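You operate a simulated robot arm through the tools that you are given. There is no shell and no other tool.

You are at the controls of a simulated robot arm. One attempt, no reset.

JOB
Make up wash water: about 1000 ml of water in the blue bucket, then about 100 ml of cleaner.
Fine: both within a tenth; tap off; keep the cleaner off the hands; cup back. Set down upright: cleaner cup.

Only the result counts: the job must be done as asked and must still hold three seconds after the hand-in. Knocking over, shifting, dropping, spilling or breaking anything else fails it.

ROBOT AND FRAMES
A 7-joint arm with a two-finger parallel gripper, fixed in place. Base frame: the origin is at the foot of the arm, x ahead of it, y to its left, z up. Lengths are in mm, angles in degrees, forces in N, time in s.
With the tool pointing down near the work surface it reaches from about 100 to 580 mm from the base axis. Its first joint turns from -115.0 to 115.0 degrees. Payload 3.91 kg.
The tool frame sits at the grasp point between the pads (the TCP): z along the fingers, y along the line on which they close. The tips reach 30 mm beyond it. The gripper opens to 110 mm. The fingers are 20 mm wide and 10 mm thick; the gripper's body (48 by 112 mm) begins 55 mm behind the TCP.
Orientation is that of the tool frame in the base frame, as a unit quaternion [w, x, y, z]. With the fingers straight down and closing along the base's y, the tool's x points along the base's -x, its y along +y and its z along -z.

CONTROLS
- The arm moves only by the tool arm_command. Its argument "commands" is a list of rows, each an object (a shift or turn left out is 0, a gripper value left out holds the last) with "angular": the turn, a rotation vector about the tool's x, y, z in units of 6 degrees (1.0 is 6 degrees), a list of three; "xyz": the shift along the tool's x, y, z in units of 40 mm (1.0 is 40 mm), a list of three; "gripper": the finger opening in mm, from 0 to 110. In form: [{"angular": [ax, ay, az], "xyz": [x, y, z], "gripper": gripper}, ...]. A call has 1 to 20 rows; each row shifts and turns the commanded pose from where the row before left it, along the tool's axes as they then stand. A call with a number of a shift or a turn outside -1 to 1 is refused whole. Each row takes 0.2 s and may step no farther than 50 mm and 8.6 degrees from the row before; otherwise, or with a gripper value out of range, the whole call is refused. A pose out of reach is approached as far as the arm can. The call stops where the force on the tool passes 40 N (or 10 N more than at its start, if that is more) or the arm is blocked; 0.2 s more then pass. Each finger travels about 153 mm/s and halts on what it meets, pressing with about 23 N; the grip force reading is that of the motor and also rises with nothing between the fingers. The clock runs only during rows and for 0.2 s after the last one: add rows that do not move to give the fingers time. It gives the time, the measured TCP pose, the force on the tool (base axes), the opening and the grip force at its end, in the units of the frame above (readings bear some noise), with the torque about the TCP (base axes, N m) and any sound that the robot's microphone picked up, and new pictures: "views" is both (left out), scene, wrist or none.
- Cameras (640 x 400 px; columns grow to the right, rows downward): "scene" is fixed at [48.9, 500, 1609.3]; the picture's right is [-0.48, -0.88, 0.00], its down [-0.50, 0.28, -0.82] and it looks along [0.72, -0.39, -0.58] (base axes); focal length 310 px, centre (320, 200). "wrist" rides on the gripper at [72, 17, -103] in the tool frame; the picture's right is [-0.23, 0.97, 0.00], its down [-0.76, -0.18, -0.62] and it looks along [-0.61, -0.14, 0.78] (tool axes); focal length 222 px, centre (320, 200). There is no depth. A picture from a camera that has moved, and an enlarged one, comes with that camera's place and axes in the base frame and with its lens.
- lift_body(by): slides the trunk up (or, below 0, down) by that many mm; the arm rides with it, the base frame stays. It gives what a move gives, with no picture.
- zoom(camera, box): a new picture of the part [left, top, right, bottom] of that camera's present view, enlarged. No time passes.
- close_job(): hands the job in; it is judged then, once.

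Nothing tells you positions but the pictures and the camera data. Unless the task says otherwise, let go and move clear before handing in.

The tools are called as name(argument=value, ...) on one line, values as JSON. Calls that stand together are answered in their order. arm_command: Moves the arm, as the interface text tells. Its arguments: {"type":"object","properties":{"commands":{"type":"array","items":{"type":"object","properties":{"angular":{"type":"array","items":{"type":"number"}},"xyz":{"type":"array","items":{"type":"number"}},"gripper":{"type":"number"}}}},"views":{"type":"string","enum":["both","scene","wrist","none"]}},"required":["commands"]} The other tools are called the same way: lift_body (by) slides the trunk up or down; zoom (camera, box) takes an enlarged picture of a part of a camera's view; close_job () hands the job in.

At the start:

```text
time: 0.0
tcp_pos: [481.2, 25.9, 1288.6]
tcp_rot: [-0.001, 0.0, 1.0, 0.0]
ft_force: [1.1, -0.1, 0.3]
torque: [-0.01, 0.01, 0.01]
gripper_width: 110.0
grasp_force: 0.2
trunk travel left (down, up): [-775.0, 215.0]
```

scene: 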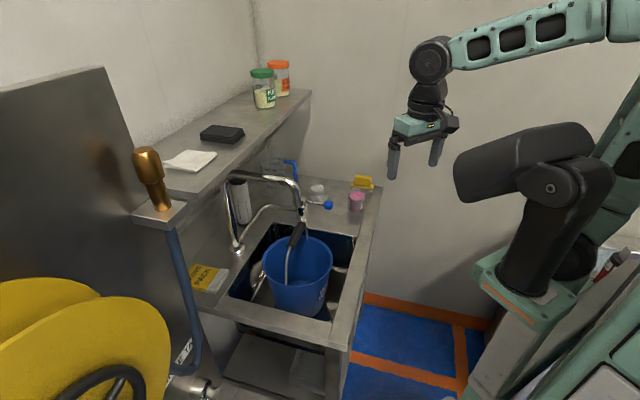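
wrist: 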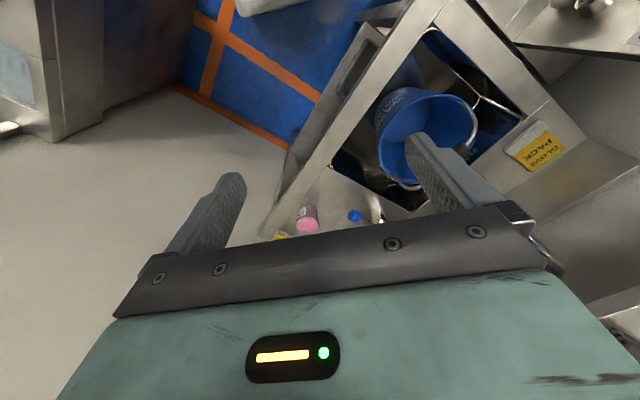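

I see a sink with a blue bucket in it, a faucet, small objects by the sink's far end (a pink cup, a blue-handled thing, something white) and a shelf. I'll zoom in first to identify the tap, its handle and the cleaner cup.

zoom(camera="scene", box=[200, 140, 400, 265])

zoom(camera="scene", box=[260, 150, 390, 231])

zoom(camera="scene", box=[140, 200, 380, 350])

zoom(camera="wrist", box=[240, 80, 580, 292])

zoom(camera="scene", box=[150, 50, 330, 163])

```text
3.20 times, centred on (300, 202) of scene
camera zoom: at [48.9, 500.0, 1609.3], right [-0.48, -0.88, 0.0], down [-0.5, 0.28, -0.82], along [0.72, -0.39, -0.58], focal length 994 px, centre (384, 192)
```

zoom: 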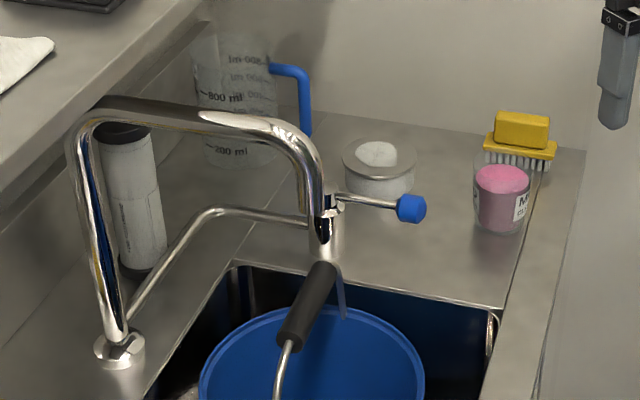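

```text
4.92 times, centred on (325, 190) of scene
camera zoom: at [48.9, 500.0, 1609.3], right [-0.48, -0.88, 0.0], down [-0.5, 0.28, -0.82], along [0.72, -0.39, -0.58], focal length 1529 px, centre (295, 247)
```

zoom: 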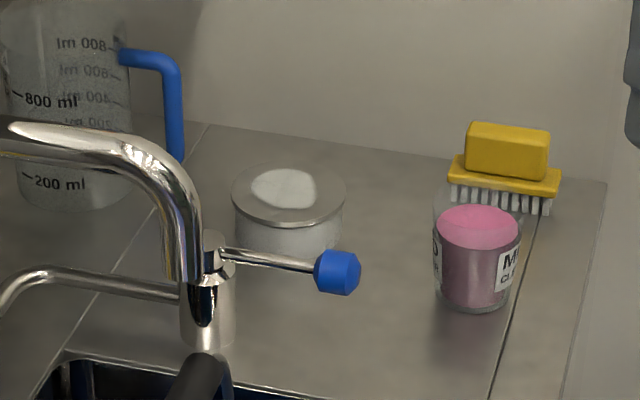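

```text
2.67 times, centred on (260, 275) of scene
camera zoom: at [48.9, 500.0, 1609.3], right [-0.48, -0.88, 0.0], down [-0.5, 0.28, -0.82], along [0.72, -0.39, -0.58], focal length 828 px, centre (480, 0)
```

zoom: 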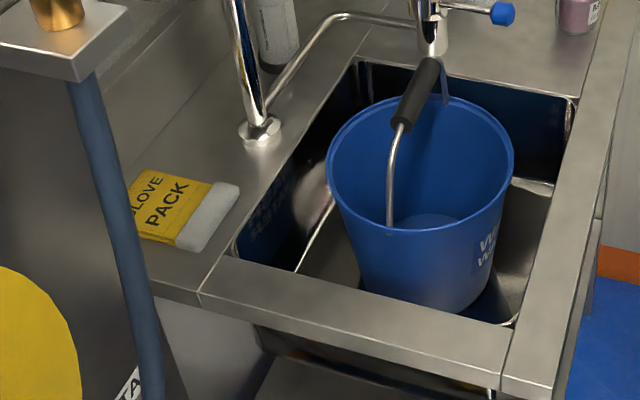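

```text
1.88 times, centred on (410, 186) of wrist
camera zoom: at [407.9, 43.2, 1390.9], right [0.23, 0.97, 0.0], down [0.76, -0.18, 0.62], along [0.61, -0.14, -0.78], focal length 418 px, centre (151, 226)
```

zoom: 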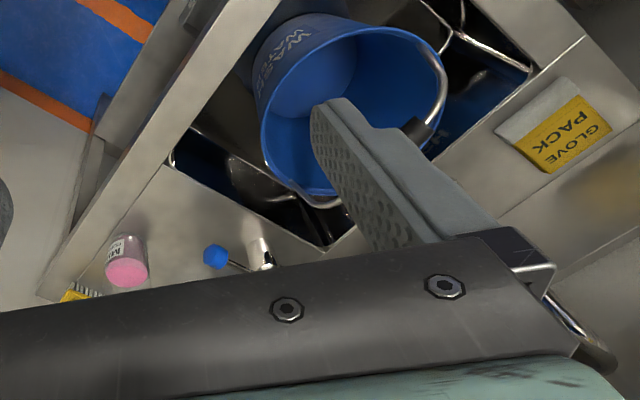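

```text
3.54 times, centred on (240, 106) of scene
camera zoom: at [48.9, 500.0, 1609.3], right [-0.48, -0.88, 0.0], down [-0.5, 0.28, -0.82], along [0.72, -0.39, -0.58], focal length 1099 px, centre (603, 531)
```

zoom: 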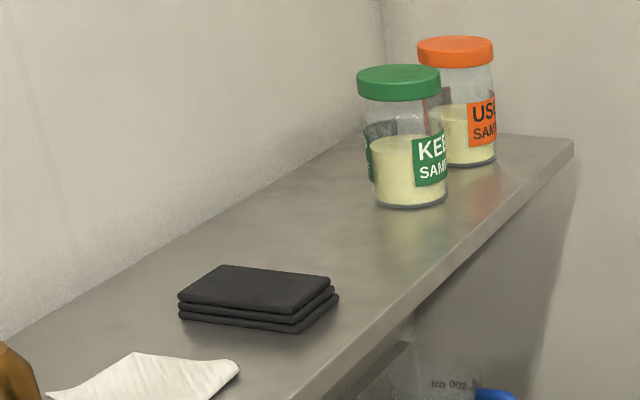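

The pink cleaner cup stands near (843, -92) on a counter at about z=862, and the tap's blue knob is near (831, 40, 945). I'll zoom in further on the tap, cup and bucket to settle the details.

zoom(camera="scene", box=[280, 170, 344, 210])

zoom(camera="scene", box=[335, 165, 383, 215])

zoom(camera="scene", box=[255, 215, 345, 320])

zoom(camera="wrist", box=[260, 180, 400, 260])

zoom(camera="scene", box=[230, 130, 310, 230])

zoom(camera="scene", box=[380, 0, 640, 400])

```text
10.00 times, centred on (312, 190) of scene
camera zoom: at [48.9, 500.0, 1609.3], right [-0.48, -0.88, 0.0], down [-0.5, 0.28, -0.82], along [0.72, -0.39, -0.58], focal length 3105 px, centre (400, 300)
```

zoom: 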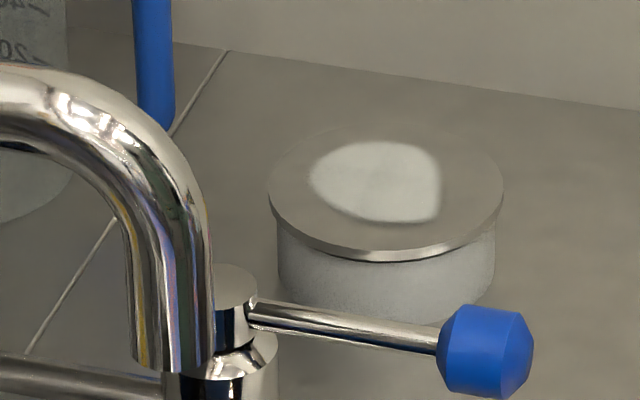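

```text
8.00 times, centred on (359, 190) of scene
camera zoom: at [48.9, 500.0, 1609.3], right [-0.48, -0.88, 0.0], down [-0.5, 0.28, -0.82], along [0.72, -0.39, -0.58], focal length 2484 px, centre (8, 280)
```

zoom: 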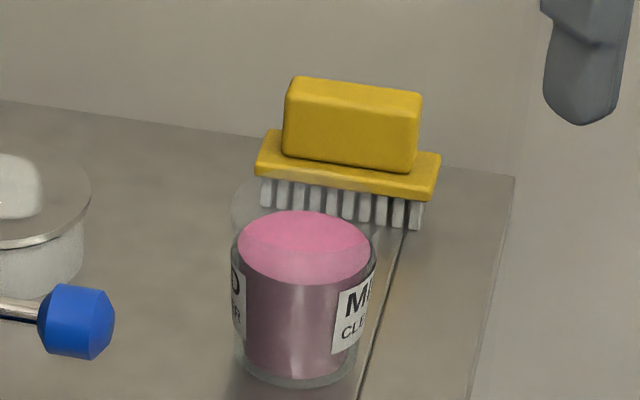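

```text
3.81 times, centred on (300, 268) of scene
camera zoom: at [48.9, 500.0, 1609.3], right [-0.48, -0.88, 0.0], down [-0.5, 0.28, -0.82], along [0.72, -0.39, -0.58], focal length 1183 px, centre (396, -57)
```

zoom: 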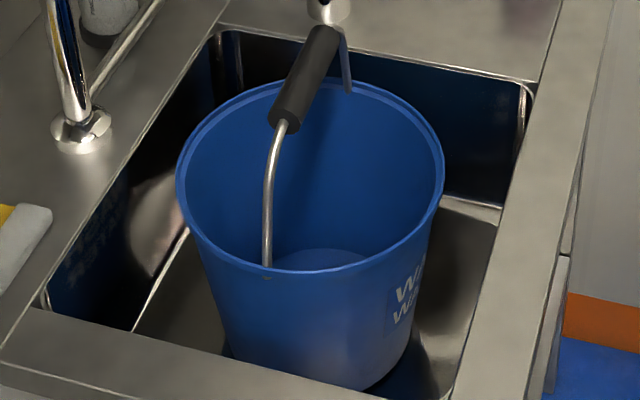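

```text
4.57 times, centred on (330, 220) of wrist
camera zoom: at [407.9, 43.2, 1390.9], right [0.23, 0.97, 0.0], down [0.76, -0.18, 0.62], along [0.61, -0.14, -0.78], focal length 1015 px, centre (274, 109)
```

zoom: 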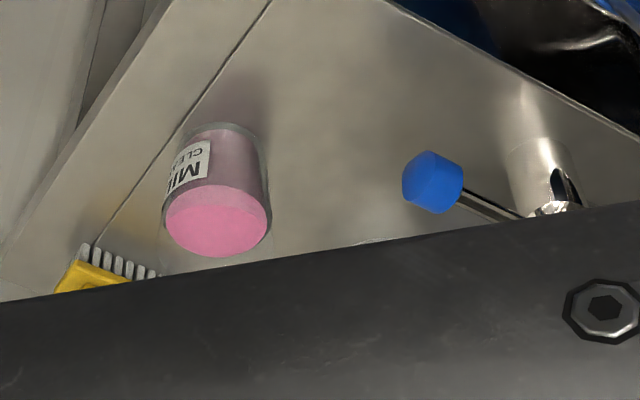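

```text
4.00 times, centred on (270, 180) of scene
camera zoom: at [48.9, 500.0, 1609.3], right [-0.48, -0.88, 0.0], down [-0.5, 0.28, -0.82], along [0.72, -0.39, -0.58], focal length 1242 px, centre (520, 280)
```

zoom: 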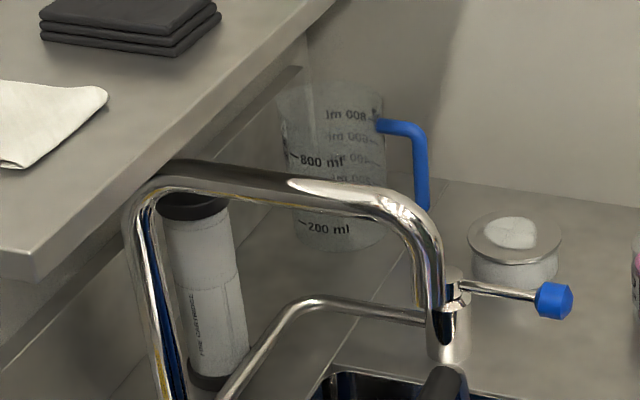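

```text
1.00 times, centred on (510, 200) of scene (not enlarged: the box is as wide or as high as the picture)
camera zoom: at [48.9, 500.0, 1609.3], right [-0.48, -0.88, 0.0], down [-0.5, 0.28, -0.82], along [0.72, -0.39, -0.58], focal length 310 px, centre (130, 200)
```

zoom: 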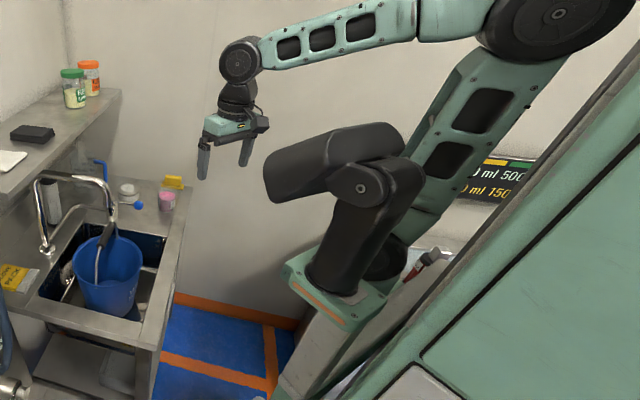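

A sign is on the wall behind the arm; I'll try to read that, and look at the rest of the surroundings (the measuring jug and the faucet) before moving.

zoom(camera="scene", box=[620, 150, 640, 215])

zoom(camera="scene", box=[600, 100, 640, 300])

zoom(camera="scene", box=[0, 180, 230, 400])

zoom(camera="wrist", box=[480, 0, 640, 160])

zoom(camera="wrist", box=[0, 0, 300, 180])

```text
6.15 times, centred on (630, 182) of scene
camera zoom: at [48.9, 500.0, 1609.3], right [-0.48, -0.88, 0.0], down [-0.5, 0.28, -0.82], along [0.72, -0.39, -0.58], focal length 1911 px, centre (-1588, 308)
```

zoom: 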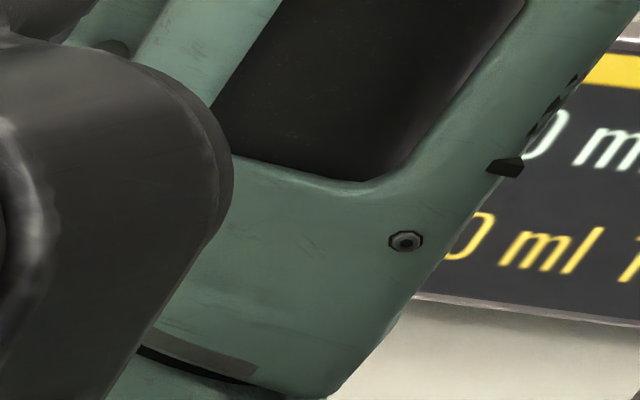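

```text
2.00 times, centred on (620, 200) of scene
camera zoom: at [48.9, 500.0, 1609.3], right [-0.48, -0.88, 0.0], down [-0.5, 0.28, -0.82], along [0.72, -0.39, -0.58], focal length 621 px, centre (-280, 200)
```

zoom: 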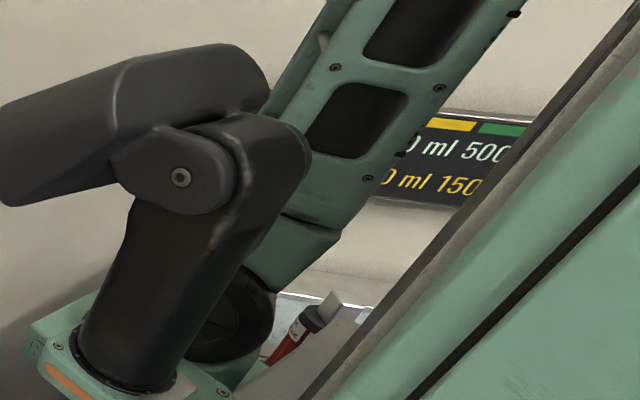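

```text
1.82 times, centred on (115, 290) of scene
camera zoom: at [48.9, 500.0, 1609.3], right [-0.48, -0.88, 0.0], down [-0.5, 0.28, -0.82], along [0.72, -0.39, -0.58], focal length 564 px, centre (693, 36)
```

zoom: 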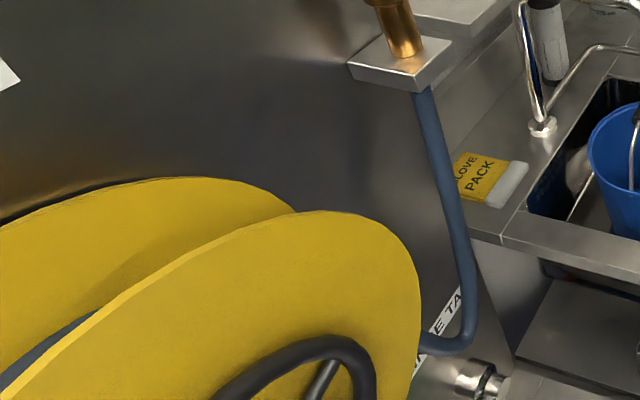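

```text
2.50 times, centred on (560, 80) of wrist
camera zoom: at [407.9, 43.2, 1390.9], right [0.23, 0.97, 0.0], down [0.76, -0.18, 0.62], along [0.61, -0.14, -0.78], focal length 555 px, centre (-280, 500)
```

zoom: 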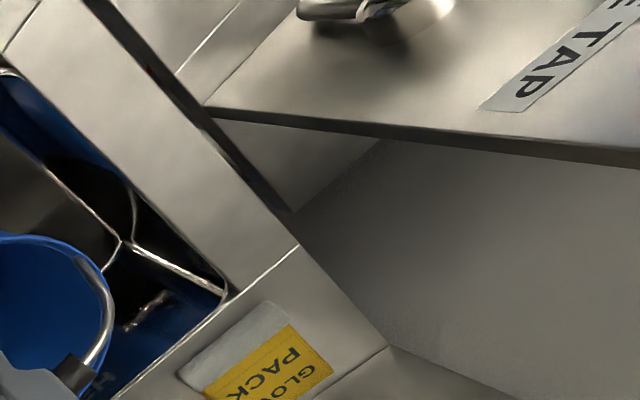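

```text
2.13 times, centred on (150, 90) of wrist
camera zoom: at [407.9, 43.2, 1390.9], right [0.23, 0.97, 0.0], down [0.76, -0.18, 0.62], along [0.61, -0.14, -0.78], focal length 474 px, centre (683, 435)
```

zoom: 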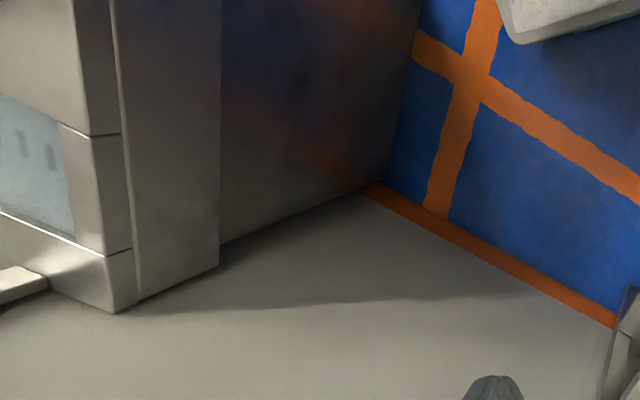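

The wall to the robot's right carries a sign with "… ml 500 / … ml 150" that the arm is hiding. I'll turn the wrist camera toward about (208, -1011, 1058) to read it before touching anything.

arm_command(commands=[{"angular": [0, 0, 1]}, {"angular": [0, 0, 1]}, {"angular": [0, 0, 1]}, {"angular": [0, 0, 1]}, {"angular": [0, 0, 1]}, {"angular": [0, 0, 1]}, {"angular": [0, 0, 1]}, {"angular": [0, 0, 1]}, {"angular": [0, 0, 1]}, {"angular": [0, 0, 1]}, {"angular": [0, 0, 1]}, {"angular": [0, 0, 1]}, {"angular": [0, 0, 1]}, {"angular": [0, 0, 1]}])

```text
time: 3.0
tcp_pos: [482.2, 26.5, 1289.3]
tcp_rot: [0.0, 0.67, 0.743, 0.0]
ft_force: [-0.1, -0.5, -0.2]
torque: [0.02, 0.01, -0.02]
gripper_width: 110.0
grasp_force: 0.1
trunk travel left (down, up): [-775.0, 215.0]
camera wrist: at [490.8, 99.9, 1391.2], right [0.99, -0.13, 0.0], down [-0.1, -0.78, 0.62], along [-0.08, -0.62, -0.78], focal length 222 px, centre (320, 200)
```

scene: 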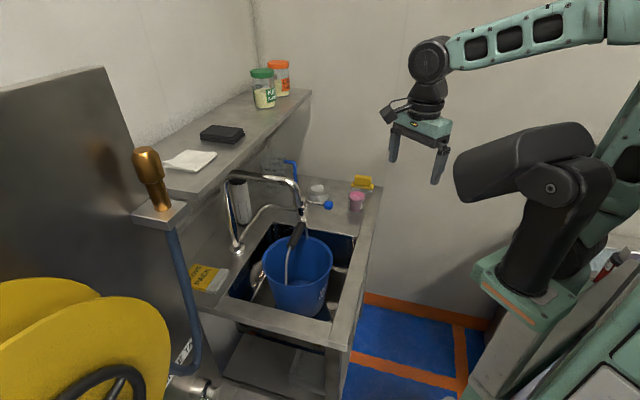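
wrist: 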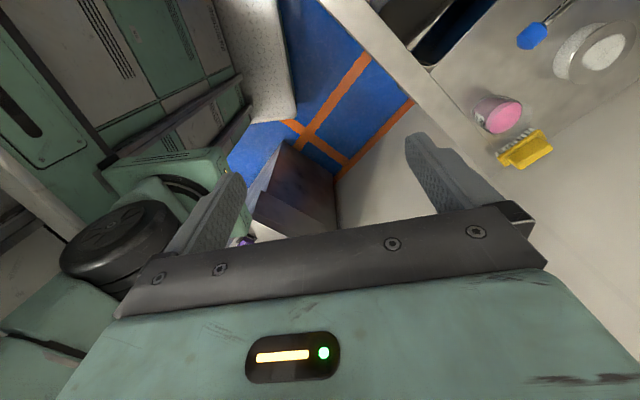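

The camera now faces the right-hand wall but still looks down; I'll tilt it up so the wall sign comes into view.

arm_command(commands=[{"angular": [0, -1, 0]}, {"angular": [0, -1, 0]}, {"angular": [0, -1, 0]}, {"angular": [0, -1, 0]}, {"angular": [0, -1, 0]}, {"angular": [0, -1, 0]}, {"angular": [0, -1, 0]}])

```text
time: 4.6
tcp_pos: [480.0, 27.6, 1288.6]
tcp_rot: [0.267, 0.624, 0.694, -0.24]
ft_force: [-0.6, 0.6, -0.6]
torque: [0.03, -0.03, 0.04]
gripper_width: 109.8
grasp_force: 0.0
trunk travel left (down, up): [-775.0, 215.0]
camera wrist: at [483.8, 150.2, 1315.9], right [0.99, -0.07, 0.15], down [-0.16, -0.16, 0.97], along [-0.04, -0.98, -0.17], focal length 222 px, centre (320, 200)
```

scene: 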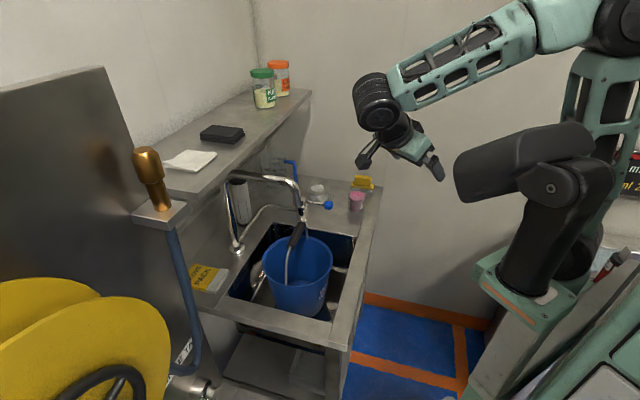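
wrist: 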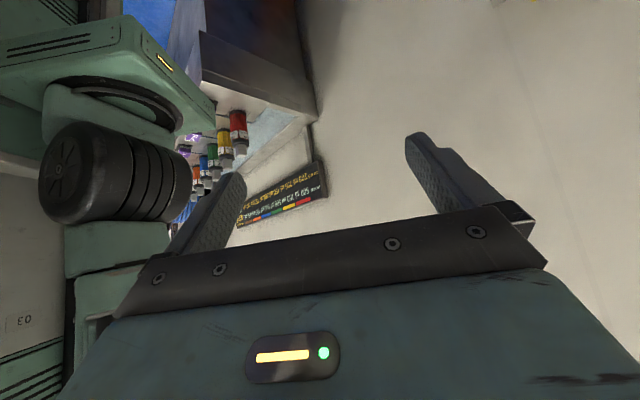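

The sign is now visible between the fingers, with coloured sample tubes beside it. I'll enlarge it.

zoom(camera="wrist", box=[225, 150, 335, 235])

zoom(camera="wrist", box=[170, 90, 340, 230])

zoom(camera="scene", box=[610, 120, 640, 220])

```text
4.71 times, centred on (280, 192) of wrist
camera zoom: at [483.8, 150.2, 1315.9], right [0.99, -0.07, 0.15], down [-0.16, -0.16, 0.97], along [-0.04, -0.98, -0.17], focal length 1045 px, centre (508, 235)
```

zoom: 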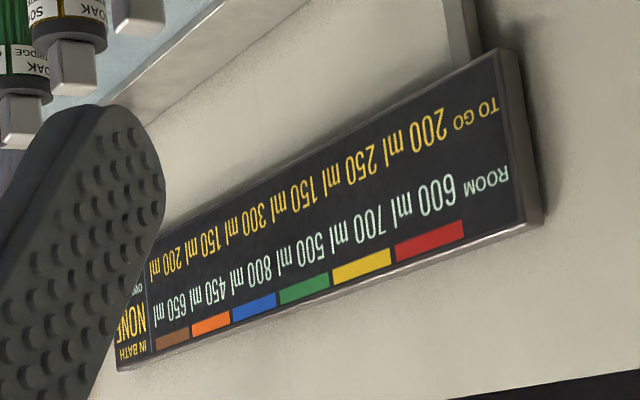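

```text
2.86 times, centred on (255, 160) of wrist
camera zoom: at [483.8, 150.2, 1315.9], right [0.99, -0.07, 0.15], down [-0.16, -0.16, 0.97], along [-0.04, -0.98, -0.17], focal length 635 px, centre (506, 314)
```

zoom: 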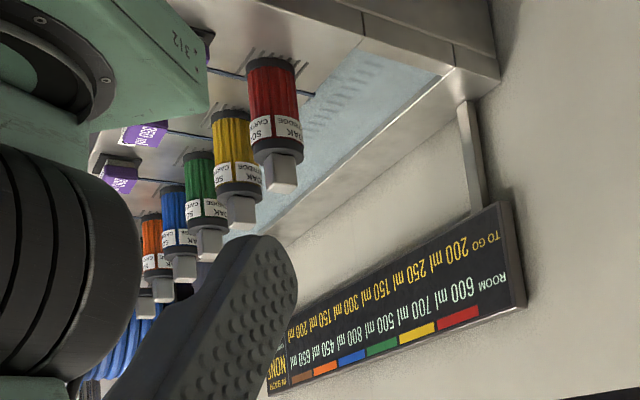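

```text
4.00 times, centred on (625, 170) of scene
camera zoom: at [48.9, 500.0, 1609.3], right [-0.48, -0.88, 0.0], down [-0.5, 0.28, -0.82], along [0.72, -0.39, -0.58], focal length 1242 px, centre (-900, 320)
```

zoom: 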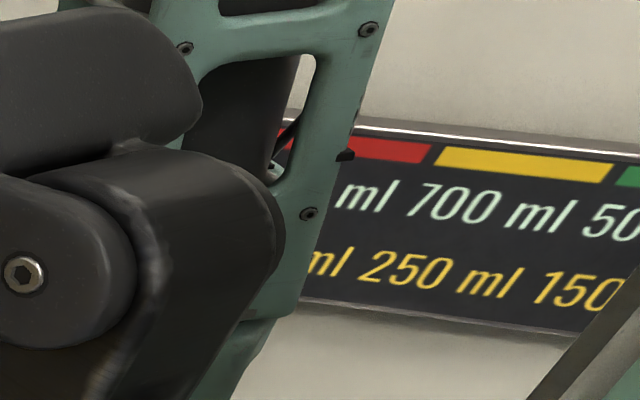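

The sign belongs to a cartridge-bath station ("soak cartridge"), so it doesn't concern this job. I'll level the tool and turn it back to look at the sink.

arm_command(commands=[{"angular": [0, 1, 0]}, {"angular": [0, 1, 0]}, {"angular": [0, 1, 0]}, {"angular": [0, 1, 0]}, {"angular": [0, 1, 0]}, {"angular": [0, 1, 0]}, {"angular": [0, 1, 0]}, {"angular": [0, 0, -1]}, {"angular": [0, 0, -1]}, {"angular": [0, 0, -1]}, {"angular": [0, 0, -1]}, {"angular": [0, 0, -1]}, {"angular": [0, 0, -1]}, {"angular": [0, 0, -1]}, {"angular": [0, 0, -1]}, {"angular": [0, 0, -1]}, {"angular": [0, 0, -1]}, {"angular": [0, 0, -1]}, {"angular": [0, 0, -1]}, {"angular": [0, 0, -1]}], views="none")

arm_command(commands=[{"angular": [0, 0, -1]}, {"angular": [0, 0, -1]}, {"angular": [0, 0, -1]}, {"angular": [0, 0, -1]}, {"angular": [0, 0, -1]}, {"angular": [0, 0, -1]}, {"angular": [0, 0, -1]}, {"angular": [0, 0, -1]}, {"angular": [0, 0, -0.5]}])

```text
time: 8.8
tcp_pos: [480.3, 27.0, 1289.4]
tcp_rot: [0.0, 0.052, 0.999, -0.001]
ft_force: [-1.4, 0.2, 0.6]
torque: [-0.01, 0.01, -0.04]
gripper_width: 110.2
grasp_force: 0.1
trunk travel left (down, up): [-775.0, 215.0]
```

```text
time: 10.8
tcp_pos: [480.4, 26.2, 1288.4]
tcp_rot: [-0.001, -0.384, 0.923, 0.0]
ft_force: [0.1, 0.4, 0.2]
torque: [-0.02, -0.02, 0.0]
gripper_width: 110.1
grasp_force: 0.0
trunk travel left (down, up): [-775.0, 215.0]
camera wrist: at [416.9, -13.1, 1391.3], right [-0.53, 0.85, 0.0], down [0.66, 0.41, 0.62], along [0.53, 0.33, -0.78], focal length 222 px, centre (320, 200)
```

scene: 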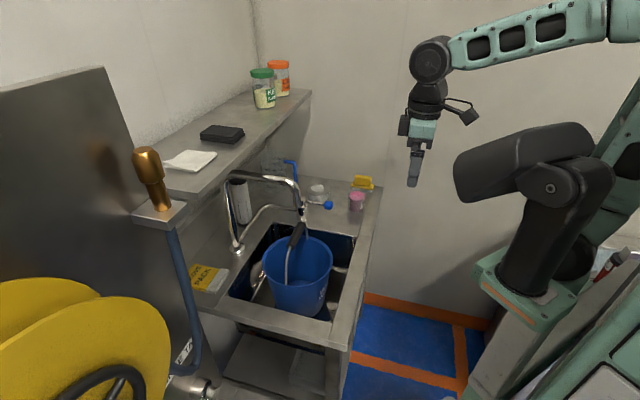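
wrist: 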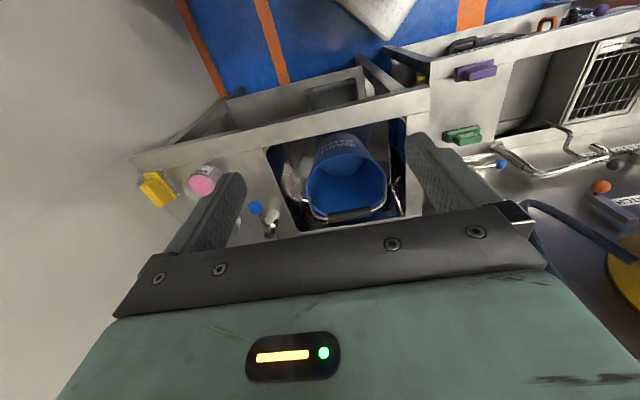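

Now the sink is aligned in view. I'll move over toward the bucket at this height for a top view of bucket, spout and knob.

arm_command(commands=[{"xyz": [-0.9, 0, 0]}, {"xyz": [-0.9, 0, 0]}, {"xyz": [-0.9, 0, 0]}, {"xyz": [-0.9, 0, 0]}, {"xyz": [-0.9, 0, 0]}])

```text
time: 12.0
tcp_pos: [607.9, 152.1, 1290.1]
tcp_rot: [0.0, -0.383, 0.924, 0.0]
ft_force: [0.3, -0.6, -0.1]
torque: [0.02, -0.02, -0.01]
gripper_width: 110.0
grasp_force: 0.0
trunk travel left (down, up): [-775.0, 215.0]
camera wrist: at [544.1, 113.4, 1392.1], right [-0.53, 0.85, 0.0], down [0.66, 0.41, 0.62], along [0.53, 0.33, -0.78], focal length 222 px, centre (320, 200)
```

scene: 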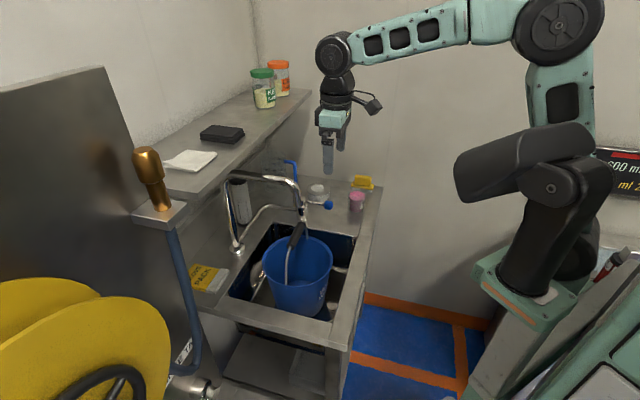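
wrist: 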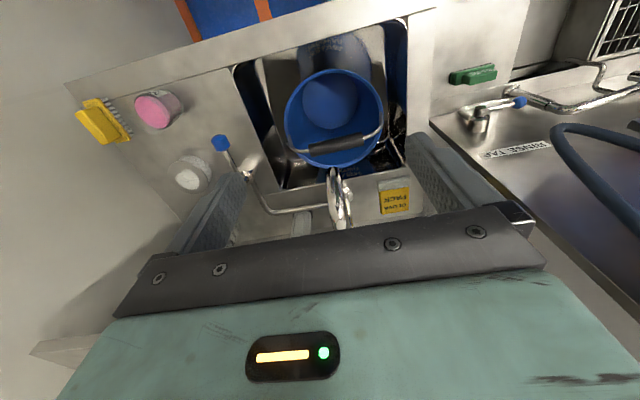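

The view from above shows the spout reaching over the bucket's rim, the knob lever on a post, and a separate "RINSE TAP" at the next unit. I'll zoom in on each.

zoom(camera="wrist", box=[200, 60, 420, 230])

zoom(camera="wrist", box=[60, 70, 260, 220])

zoom(camera="wrist", box=[270, 50, 400, 180])

zoom(camera="wrist", box=[420, 60, 640, 200])

```text
2.35 times, centred on (310, 145) of wrist
camera zoom: at [544.1, 113.4, 1392.1], right [-0.53, 0.85, 0.0], down [0.66, 0.41, 0.62], along [0.53, 0.33, -0.78], focal length 523 px, centre (344, 329)
```

zoom: 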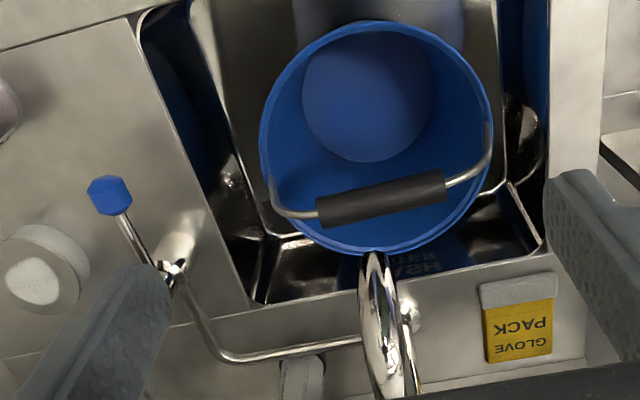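

```text
2.67 times, centred on (160, 145) of wrist
camera zoom: at [544.1, 113.4, 1392.1], right [-0.53, 0.85, 0.0], down [0.66, 0.41, 0.62], along [0.53, 0.33, -0.78], focal length 592 px, centre (747, 347)
```

zoom: 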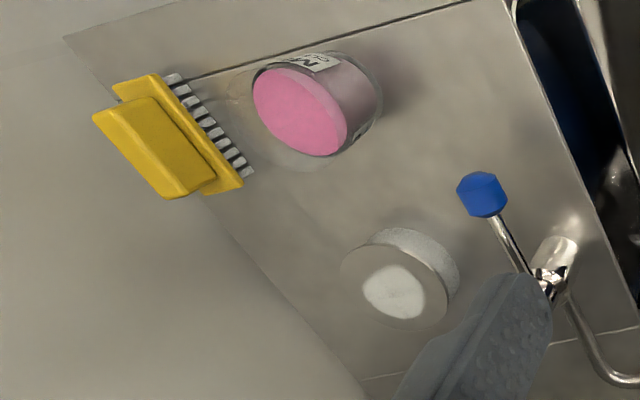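

```text
3.08 times, centred on (335, 115) of wrist
camera zoom: at [544.1, 113.4, 1392.1], right [-0.53, 0.85, 0.0], down [0.66, 0.41, 0.62], along [0.53, 0.33, -0.78], focal length 684 px, centre (274, 462)
```

zoom: 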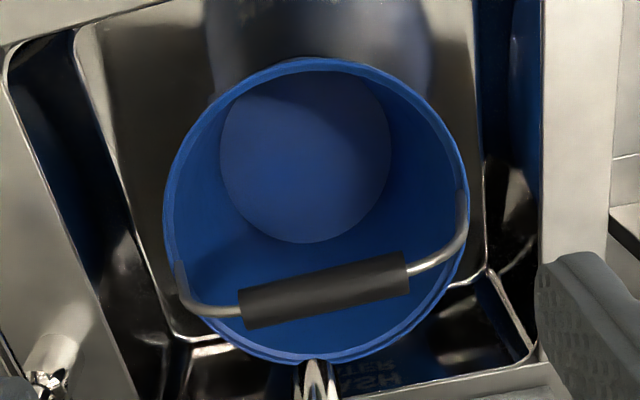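

```text
2.86 times, centred on (530, 130) of wrist
camera zoom: at [544.1, 113.4, 1392.1], right [-0.53, 0.85, 0.0], down [0.66, 0.41, 0.62], along [0.53, 0.33, -0.78], focal length 635 px, centre (-280, 400)
```

zoom: 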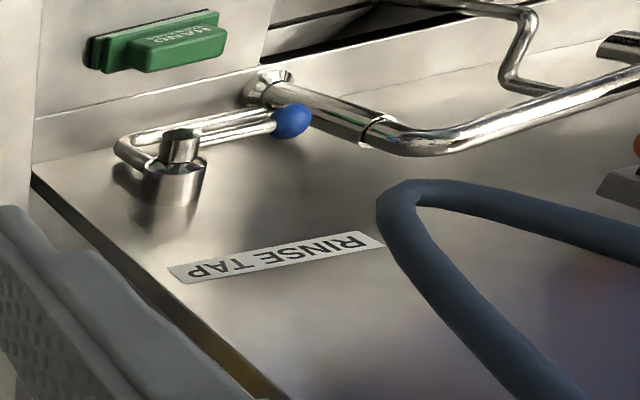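

The spout ends right above the bucket (about (689, 226, 1087)), the bucket looks empty, and the valve lever pivots on a post near (875, 112) with its knob at (830, 40, 945). For the low, far-out knob and cup I need the tool level with the camera on top, so I'll back off, flip the tool half a turn and see whether the wrist allows it.

arm_command(commands=[{"xyz": [0.9, 0, 0]}, {"xyz": [0.9, 0, 0]}, {"xyz": [0.9, 0, 0]}, {"xyz": [0.9, 0, 0]}, {"xyz": [0.9, 0, 0]}, {"angular": [0, 0, -1]}, {"angular": [0, 0, -1]}, {"angular": [0, 0, -1]}, {"angular": [0, 0, -1]}, {"angular": [0, 0, -1]}, {"angular": [0, 0, -1]}, {"angular": [0, 0, -1]}, {"angular": [0, 0, -1]}, {"angular": [0, 0, -1]}, {"angular": [0, 0, -1]}, {"angular": [0, 0, -1]}, {"angular": [0, 0, -1]}, {"angular": [0, 0, -1]}], views="none")

arm_command(commands=[{"angular": [0, 0, -1]}, {"angular": [0, 0, -1]}, {"angular": [0, 0, -1]}, {"angular": [0, 0, -1]}, {"angular": [0, 0, -1]}, {"angular": [0, 0, -1]}, {"angular": [0, 0, -1]}, {"angular": [0, 0, -1]}, {"angular": [0, 0, -1]}])

```text
time: 15.8
tcp_pos: [479.7, 26.7, 1287.2]
tcp_rot: [0.0, 0.879, -0.476, 0.0]
ft_force: [0.1, -0.2, -0.3]
torque: [0.02, 0.01, 0.0]
gripper_width: 110.1
grasp_force: 0.1
trunk travel left (down, up): [-775.0, 215.0]
```

```text
time: 17.8
tcp_pos: [480.6, 26.4, 1287.8]
tcp_rot: [0.0, 1.0, -0.026, 0.0]
ft_force: [0.1, -0.6, 0.0]
torque: [-0.02, -0.01, 0.01]
gripper_width: 110.2
grasp_force: 0.0
trunk travel left (down, up): [-775.0, 215.0]
camera wrist: at [551.7, 5.7, 1391.3], right [-0.28, -0.96, 0.0], down [-0.75, 0.22, 0.62], along [-0.6, 0.17, -0.78], focal length 222 px, centre (320, 200)
```

scene: 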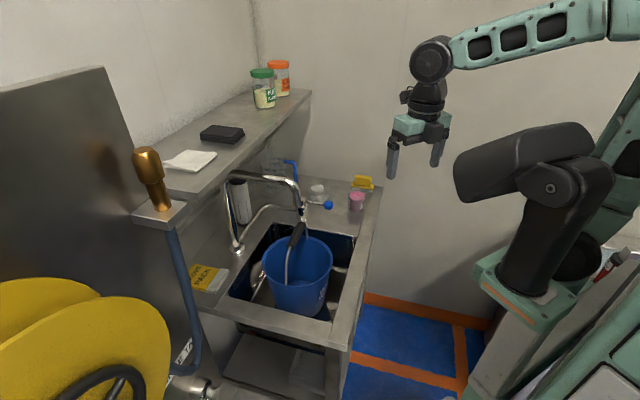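
wrist: 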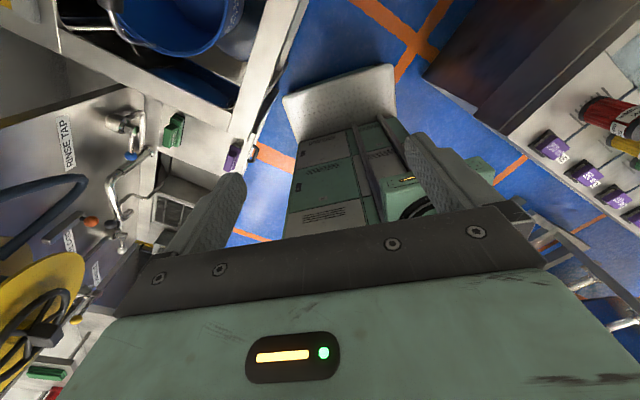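

The flip worked. Now I'll pitch the tool up to level, facing forward with the camera on top.

arm_command(commands=[{"angular": [0, 1, 0]}, {"angular": [0, 1, 0]}, {"angular": [0, 1, 0]}, {"angular": [0, 1, 0]}, {"angular": [0, 1, 0]}, {"angular": [0, 1, 0]}, {"angular": [0, 1, 0]}, {"angular": [0, 1, 0]}, {"angular": [0, 1, 0]}, {"angular": [0, 1, 0]}, {"angular": [0, 1, 0]}, {"angular": [0, 1, 0]}, {"angular": [0, 1, 0]}, {"angular": [0, 1, 0]}, {"angular": [0, 1, 0]}])

```text
time: 21.0
tcp_pos: [526.3, 108.1, 1309.6]
tcp_rot: [0.018, 0.707, -0.018, 0.707]
ft_force: [0.2, 0.1, -0.2]
torque: [-0.04, -0.01, 0.04]
gripper_width: 110.2
grasp_force: 0.1
out of reach, approached as far as the arm can: row 4, 5, 9, 10, 11, 12, 13, 14, 15
trunk travel left (down, up): [-775.0, 215.0]
camera wrist: at [422.4, 96.4, 1381.2], right [-0.05, -0.97, -0.23], down [-0.61, 0.21, -0.76], along [0.79, 0.1, -0.61], focal length 222 px, centre (320, 200)
```

scene: 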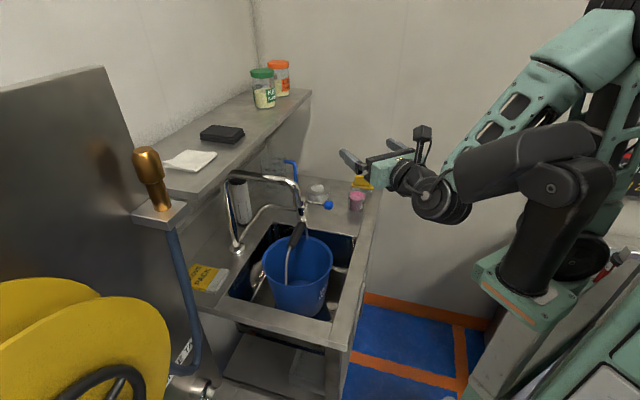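
wrist: 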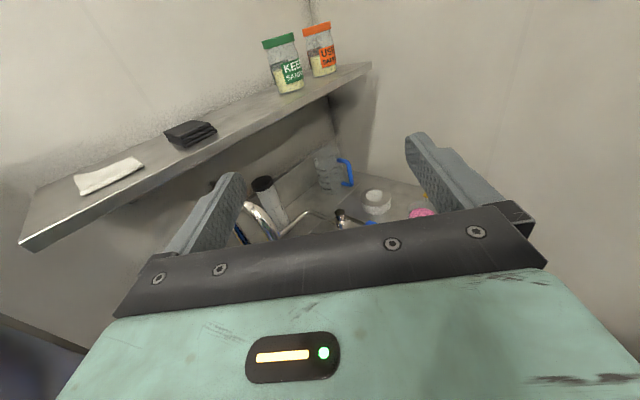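

The tool is level with the camera on top. I'll move forward a bit to a comfortable pose, then lower the trunk so the arm is at counter level.

arm_command(commands=[{"xyz": [0, 0, 1]}, {"xyz": [0, 0, 1]}, {"xyz": [0, 0, 1]}, {}, {}])

```text
time: 22.2
tcp_pos: [649.1, 103.7, 1309.3]
tcp_rot: [0.02, 0.706, -0.019, 0.707]
ft_force: [0.5, -0.5, 0.6]
torque: [-0.01, 0.01, 0.01]
gripper_width: 109.9
grasp_force: 0.1
trunk travel left (down, up): [-775.0, 215.0]
camera wrist: at [545.5, 91.7, 1381.0], right [-0.05, -0.97, -0.23], down [-0.61, 0.21, -0.76], along [0.79, 0.1, -0.61], focal length 222 px, centre (320, 200)
```

scene: 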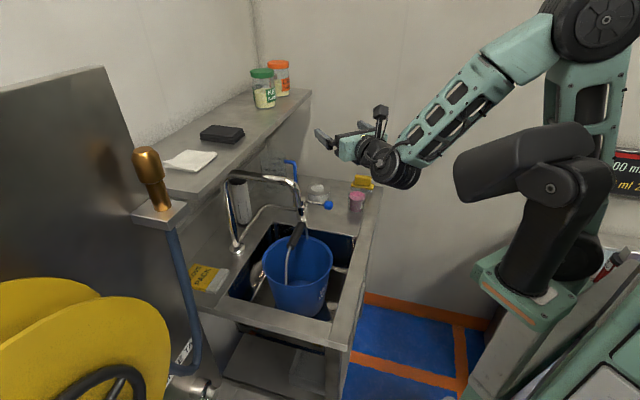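
wrist: 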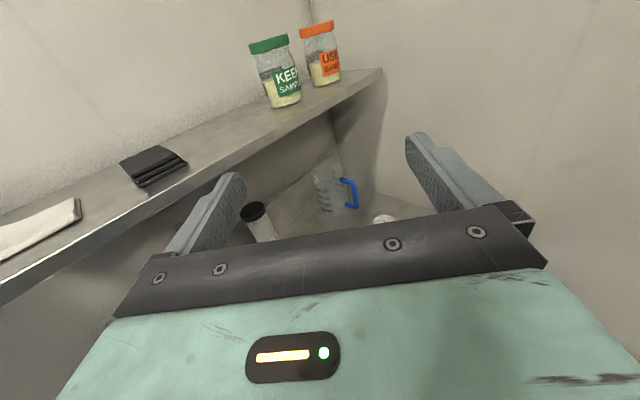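

I'll sidestep to the right to keep clear of the spout, then lower the trunk.

arm_command(commands=[{"xyz": [0, 1, 0]}, {"xyz": [0, 1, 0]}, {"xyz": [0, 1, 0]}, {"xyz": [0, 0.5, 0]}], views="none")

lift_body(by=-280)

arm_command(commands=[{}])

```text
time: 23.2
tcp_pos: [656.7, -28.2, 1321.8]
tcp_rot: [0.019, 0.708, -0.018, 0.706]
ft_force: [-0.8, 0.2, 0.2]
torque: [0.02, 0.01, -0.03]
gripper_width: 110.4
grasp_force: 0.1
out of reach, approached as far as the arm can: row 3, 4
trunk travel left (down, up): [-775.0, 215.0]
```

```text
time: 26.0
tcp_pos: [656.9, -27.3, 1042.4]
tcp_rot: [0.018, 0.707, -0.018, 0.706]
ft_force: [0.1, 0.3, 1.2]
torque: [-0.02, 0.02, 0.01]
gripper_width: 110.2
grasp_force: 0.1
trunk travel left (down, up): [-495.0, 495.0]
```

```text
time: 26.4
tcp_pos: [656.8, -28.0, 1042.0]
tcp_rot: [0.019, 0.708, -0.019, 0.706]
ft_force: [0.4, -0.2, -0.4]
torque: [0.03, 0.01, 0.0]
gripper_width: 110.1
grasp_force: 0.1
trunk travel left (down, up): [-495.0, 495.0]
camera wrist: at [553.3, -39.3, 1113.3], right [-0.05, -0.97, -0.23], down [-0.61, 0.21, -0.76], along [0.79, 0.1, -0.61], focal length 222 px, centre (320, 200)
```

scene: 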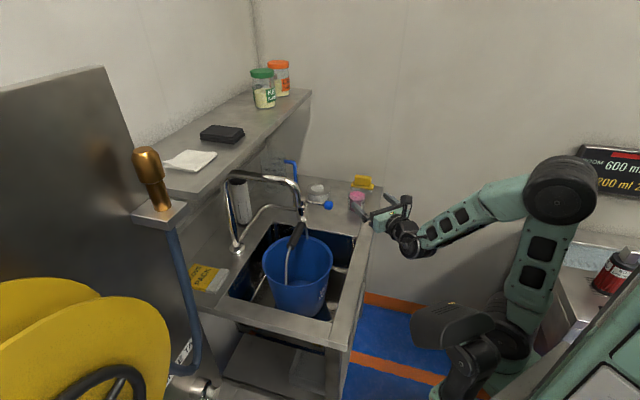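
wrist: 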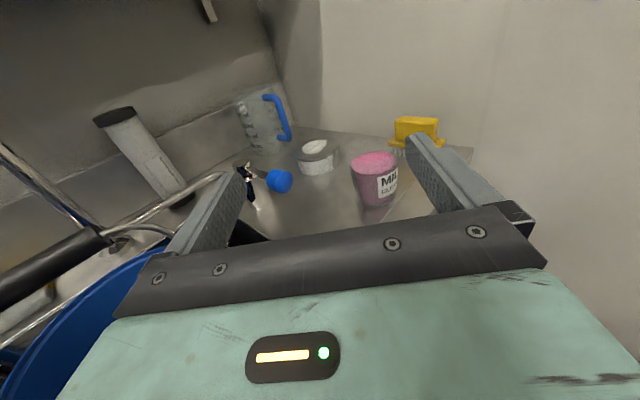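

Now the counter is well in view: cleaner cup, knob, jug with blue handle, and a lidded jar. I'll enlarge the views.

zoom(camera="wrist", box=[230, 80, 450, 220])

zoom(camera="wrist", box=[335, 135, 415, 215])

zoom(camera="wrist", box=[225, 80, 305, 215])

zoom(camera="scene", box=[260, 130, 420, 240])

```text
2.86 times, centred on (340, 150) of wrist
camera zoom: at [553.3, -39.3, 1113.3], right [-0.05, -0.97, -0.23], down [-0.61, 0.21, -0.76], along [0.79, 0.1, -0.61], focal length 635 px, centre (263, 343)
```

zoom: 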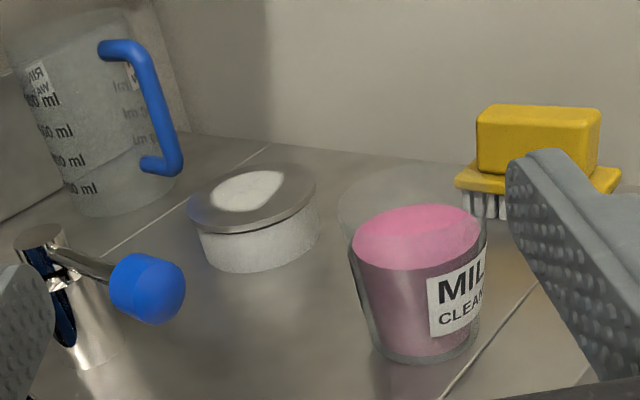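

```text
5.00 times, centred on (375, 175) of wrist
camera zoom: at [553.3, -39.3, 1113.3], right [-0.05, -0.97, -0.23], down [-0.61, 0.21, -0.76], along [0.79, 0.1, -0.61], focal length 1111 px, centre (45, 325)
```

zoom: 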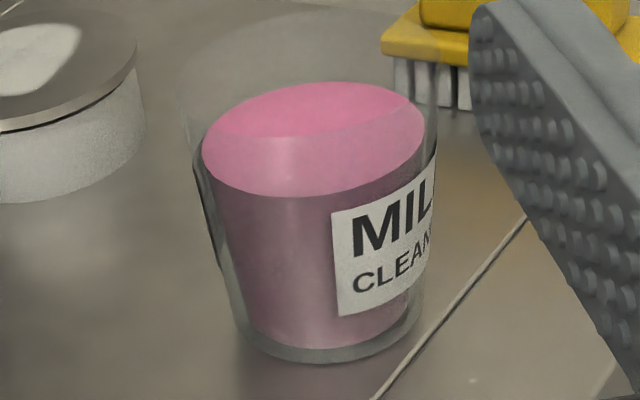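

```text
2.96 times, centred on (265, 148) of wrist
camera zoom: at [553.3, -39.3, 1113.3], right [-0.05, -0.97, -0.23], down [-0.61, 0.21, -0.76], along [0.79, 0.1, -0.61], focal length 658 px, centre (483, 356)
```

zoom: 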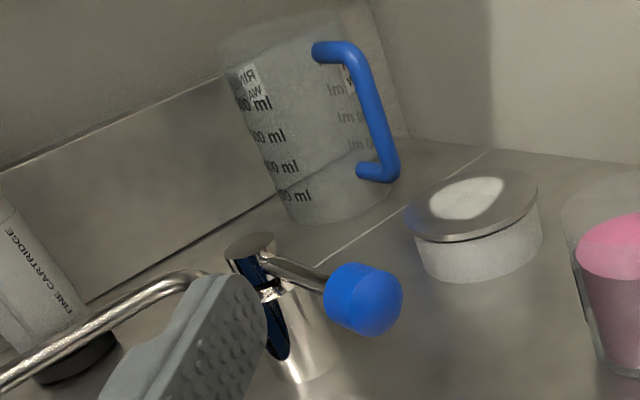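

```text
3.64 times, centred on (340, 185) of scene
camera zoom: at [48.9, 500.0, 1609.3], right [-0.48, -0.88, 0.0], down [-0.5, 0.28, -0.82], along [0.72, -0.39, -0.58], focal length 1129 px, centre (247, 254)
```

zoom: 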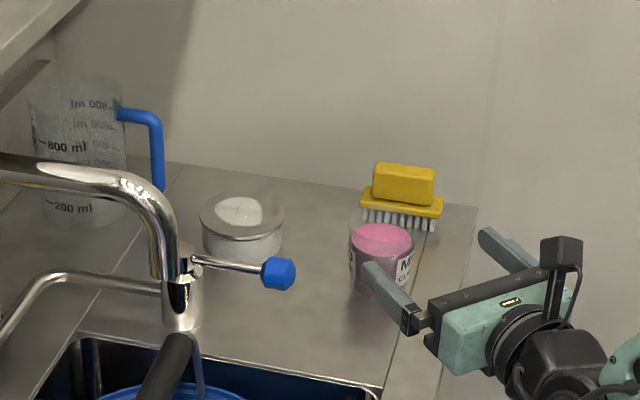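

The cup holds pink "MILD CLEANER" (about 70 mm deep, rim at about z=963), and the jug is marked "RINSE WATER", so I'll leave that alone. Before filling, I'll take sharp baseline pictures of the empty bucket from the fixed scene camera.

zoom(camera="scene", box=[258, 225, 338, 275])

zoom(camera="scene", box=[258, 270, 338, 320])

zoom(camera="scene", box=[285, 245, 333, 275])

```text
8.00 times, centred on (298, 250) of scene
camera zoom: at [48.9, 500.0, 1609.3], right [-0.48, -0.88, 0.0], down [-0.5, 0.28, -0.82], along [0.72, -0.39, -0.58], focal length 2484 px, centre (496, -200)
```

zoom: 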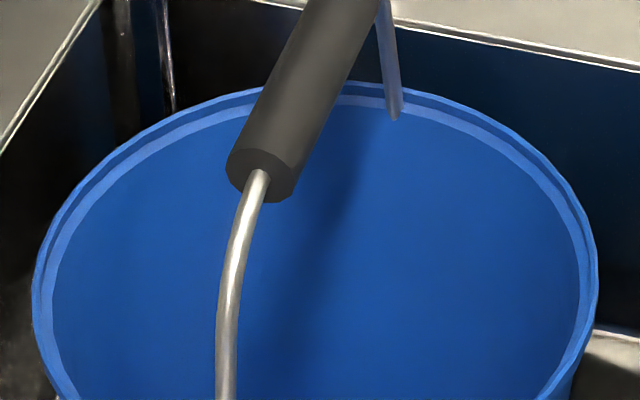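

```text
8.00 times, centred on (298, 295) of scene
camera zoom: at [48.9, 500.0, 1609.3], right [-0.48, -0.88, 0.0], down [-0.5, 0.28, -0.82], along [0.72, -0.39, -0.58], focal length 2484 px, centre (496, -560)
```

zoom: 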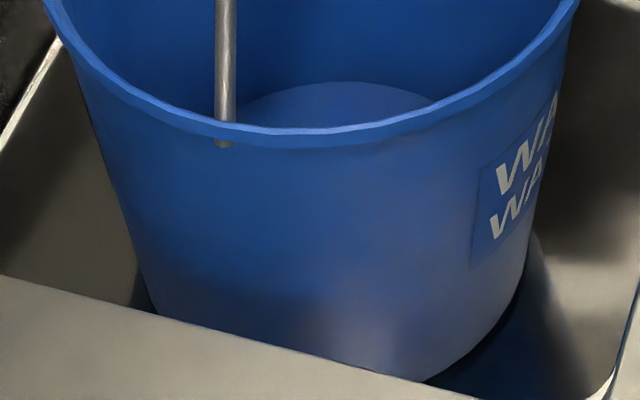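

```text
13.33 times, centred on (309, 260) of scene
camera zoom: at [48.9, 500.0, 1609.3], right [-0.48, -0.88, 0.0], down [-0.5, 0.28, -0.82], along [0.72, -0.39, -0.58], focal length 4140 px, centre (467, -600)
```

zoom: 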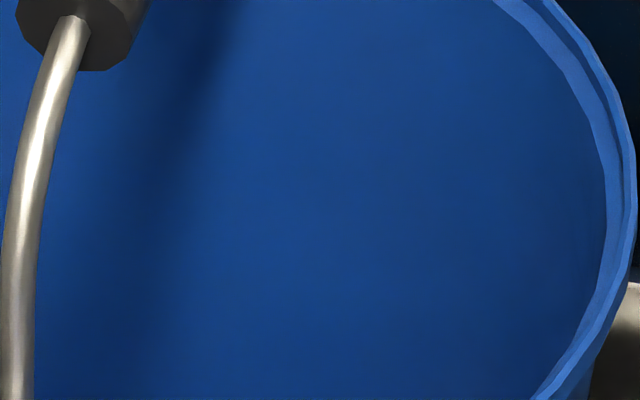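

The bucket's floor looks dry. Next I'll approach the tap knob: straddle it loosely with the level fingers so I can nudge the lever either way.

arm_command(commands=[{"xyz": [0, -0.66, 0.66], "gripper": 90}, {"xyz": [0, -0.66, 0.66]}, {"xyz": [0, -0.66, 0.66]}, {"xyz": [-0.8, 0, 0]}, {"xyz": [-0.8, 0, 0]}, {"xyz": [-0.8, 0, 0]}, {}])

```text
time: 28.0
tcp_pos: [738.6, 47.9, 944.4]
tcp_rot: [0.018, 0.707, -0.018, 0.707]
ft_force: [-0.7, 0.3, -0.1]
torque: [0.0, -0.01, 0.01]
gripper_width: 90.2
grasp_force: 0.1
trunk travel left (down, up): [-495.0, 495.0]
camera wrist: at [634.5, 35.3, 1016.6], right [-0.05, -0.97, -0.23], down [-0.61, 0.21, -0.76], along [0.79, 0.1, -0.61], focal length 222 px, centre (320, 200)
```

scene: 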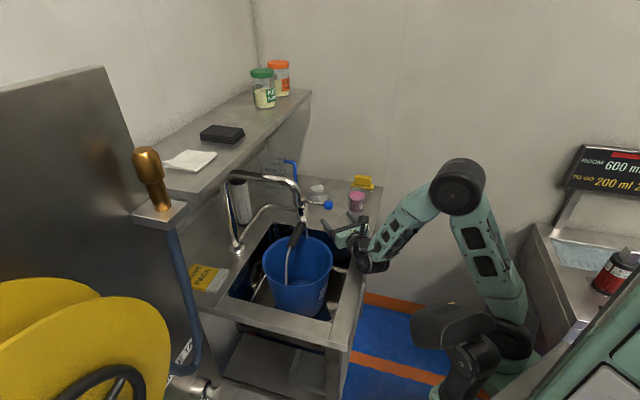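
wrist: 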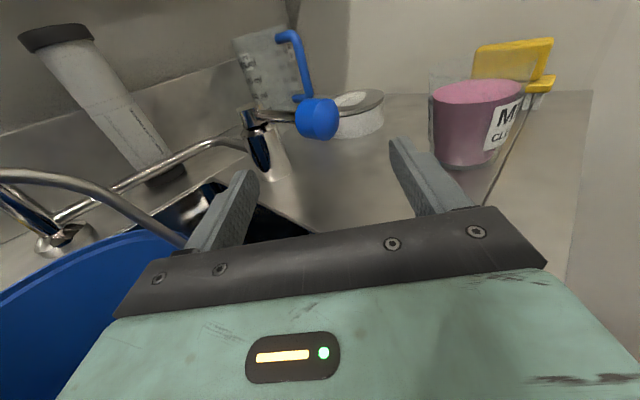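

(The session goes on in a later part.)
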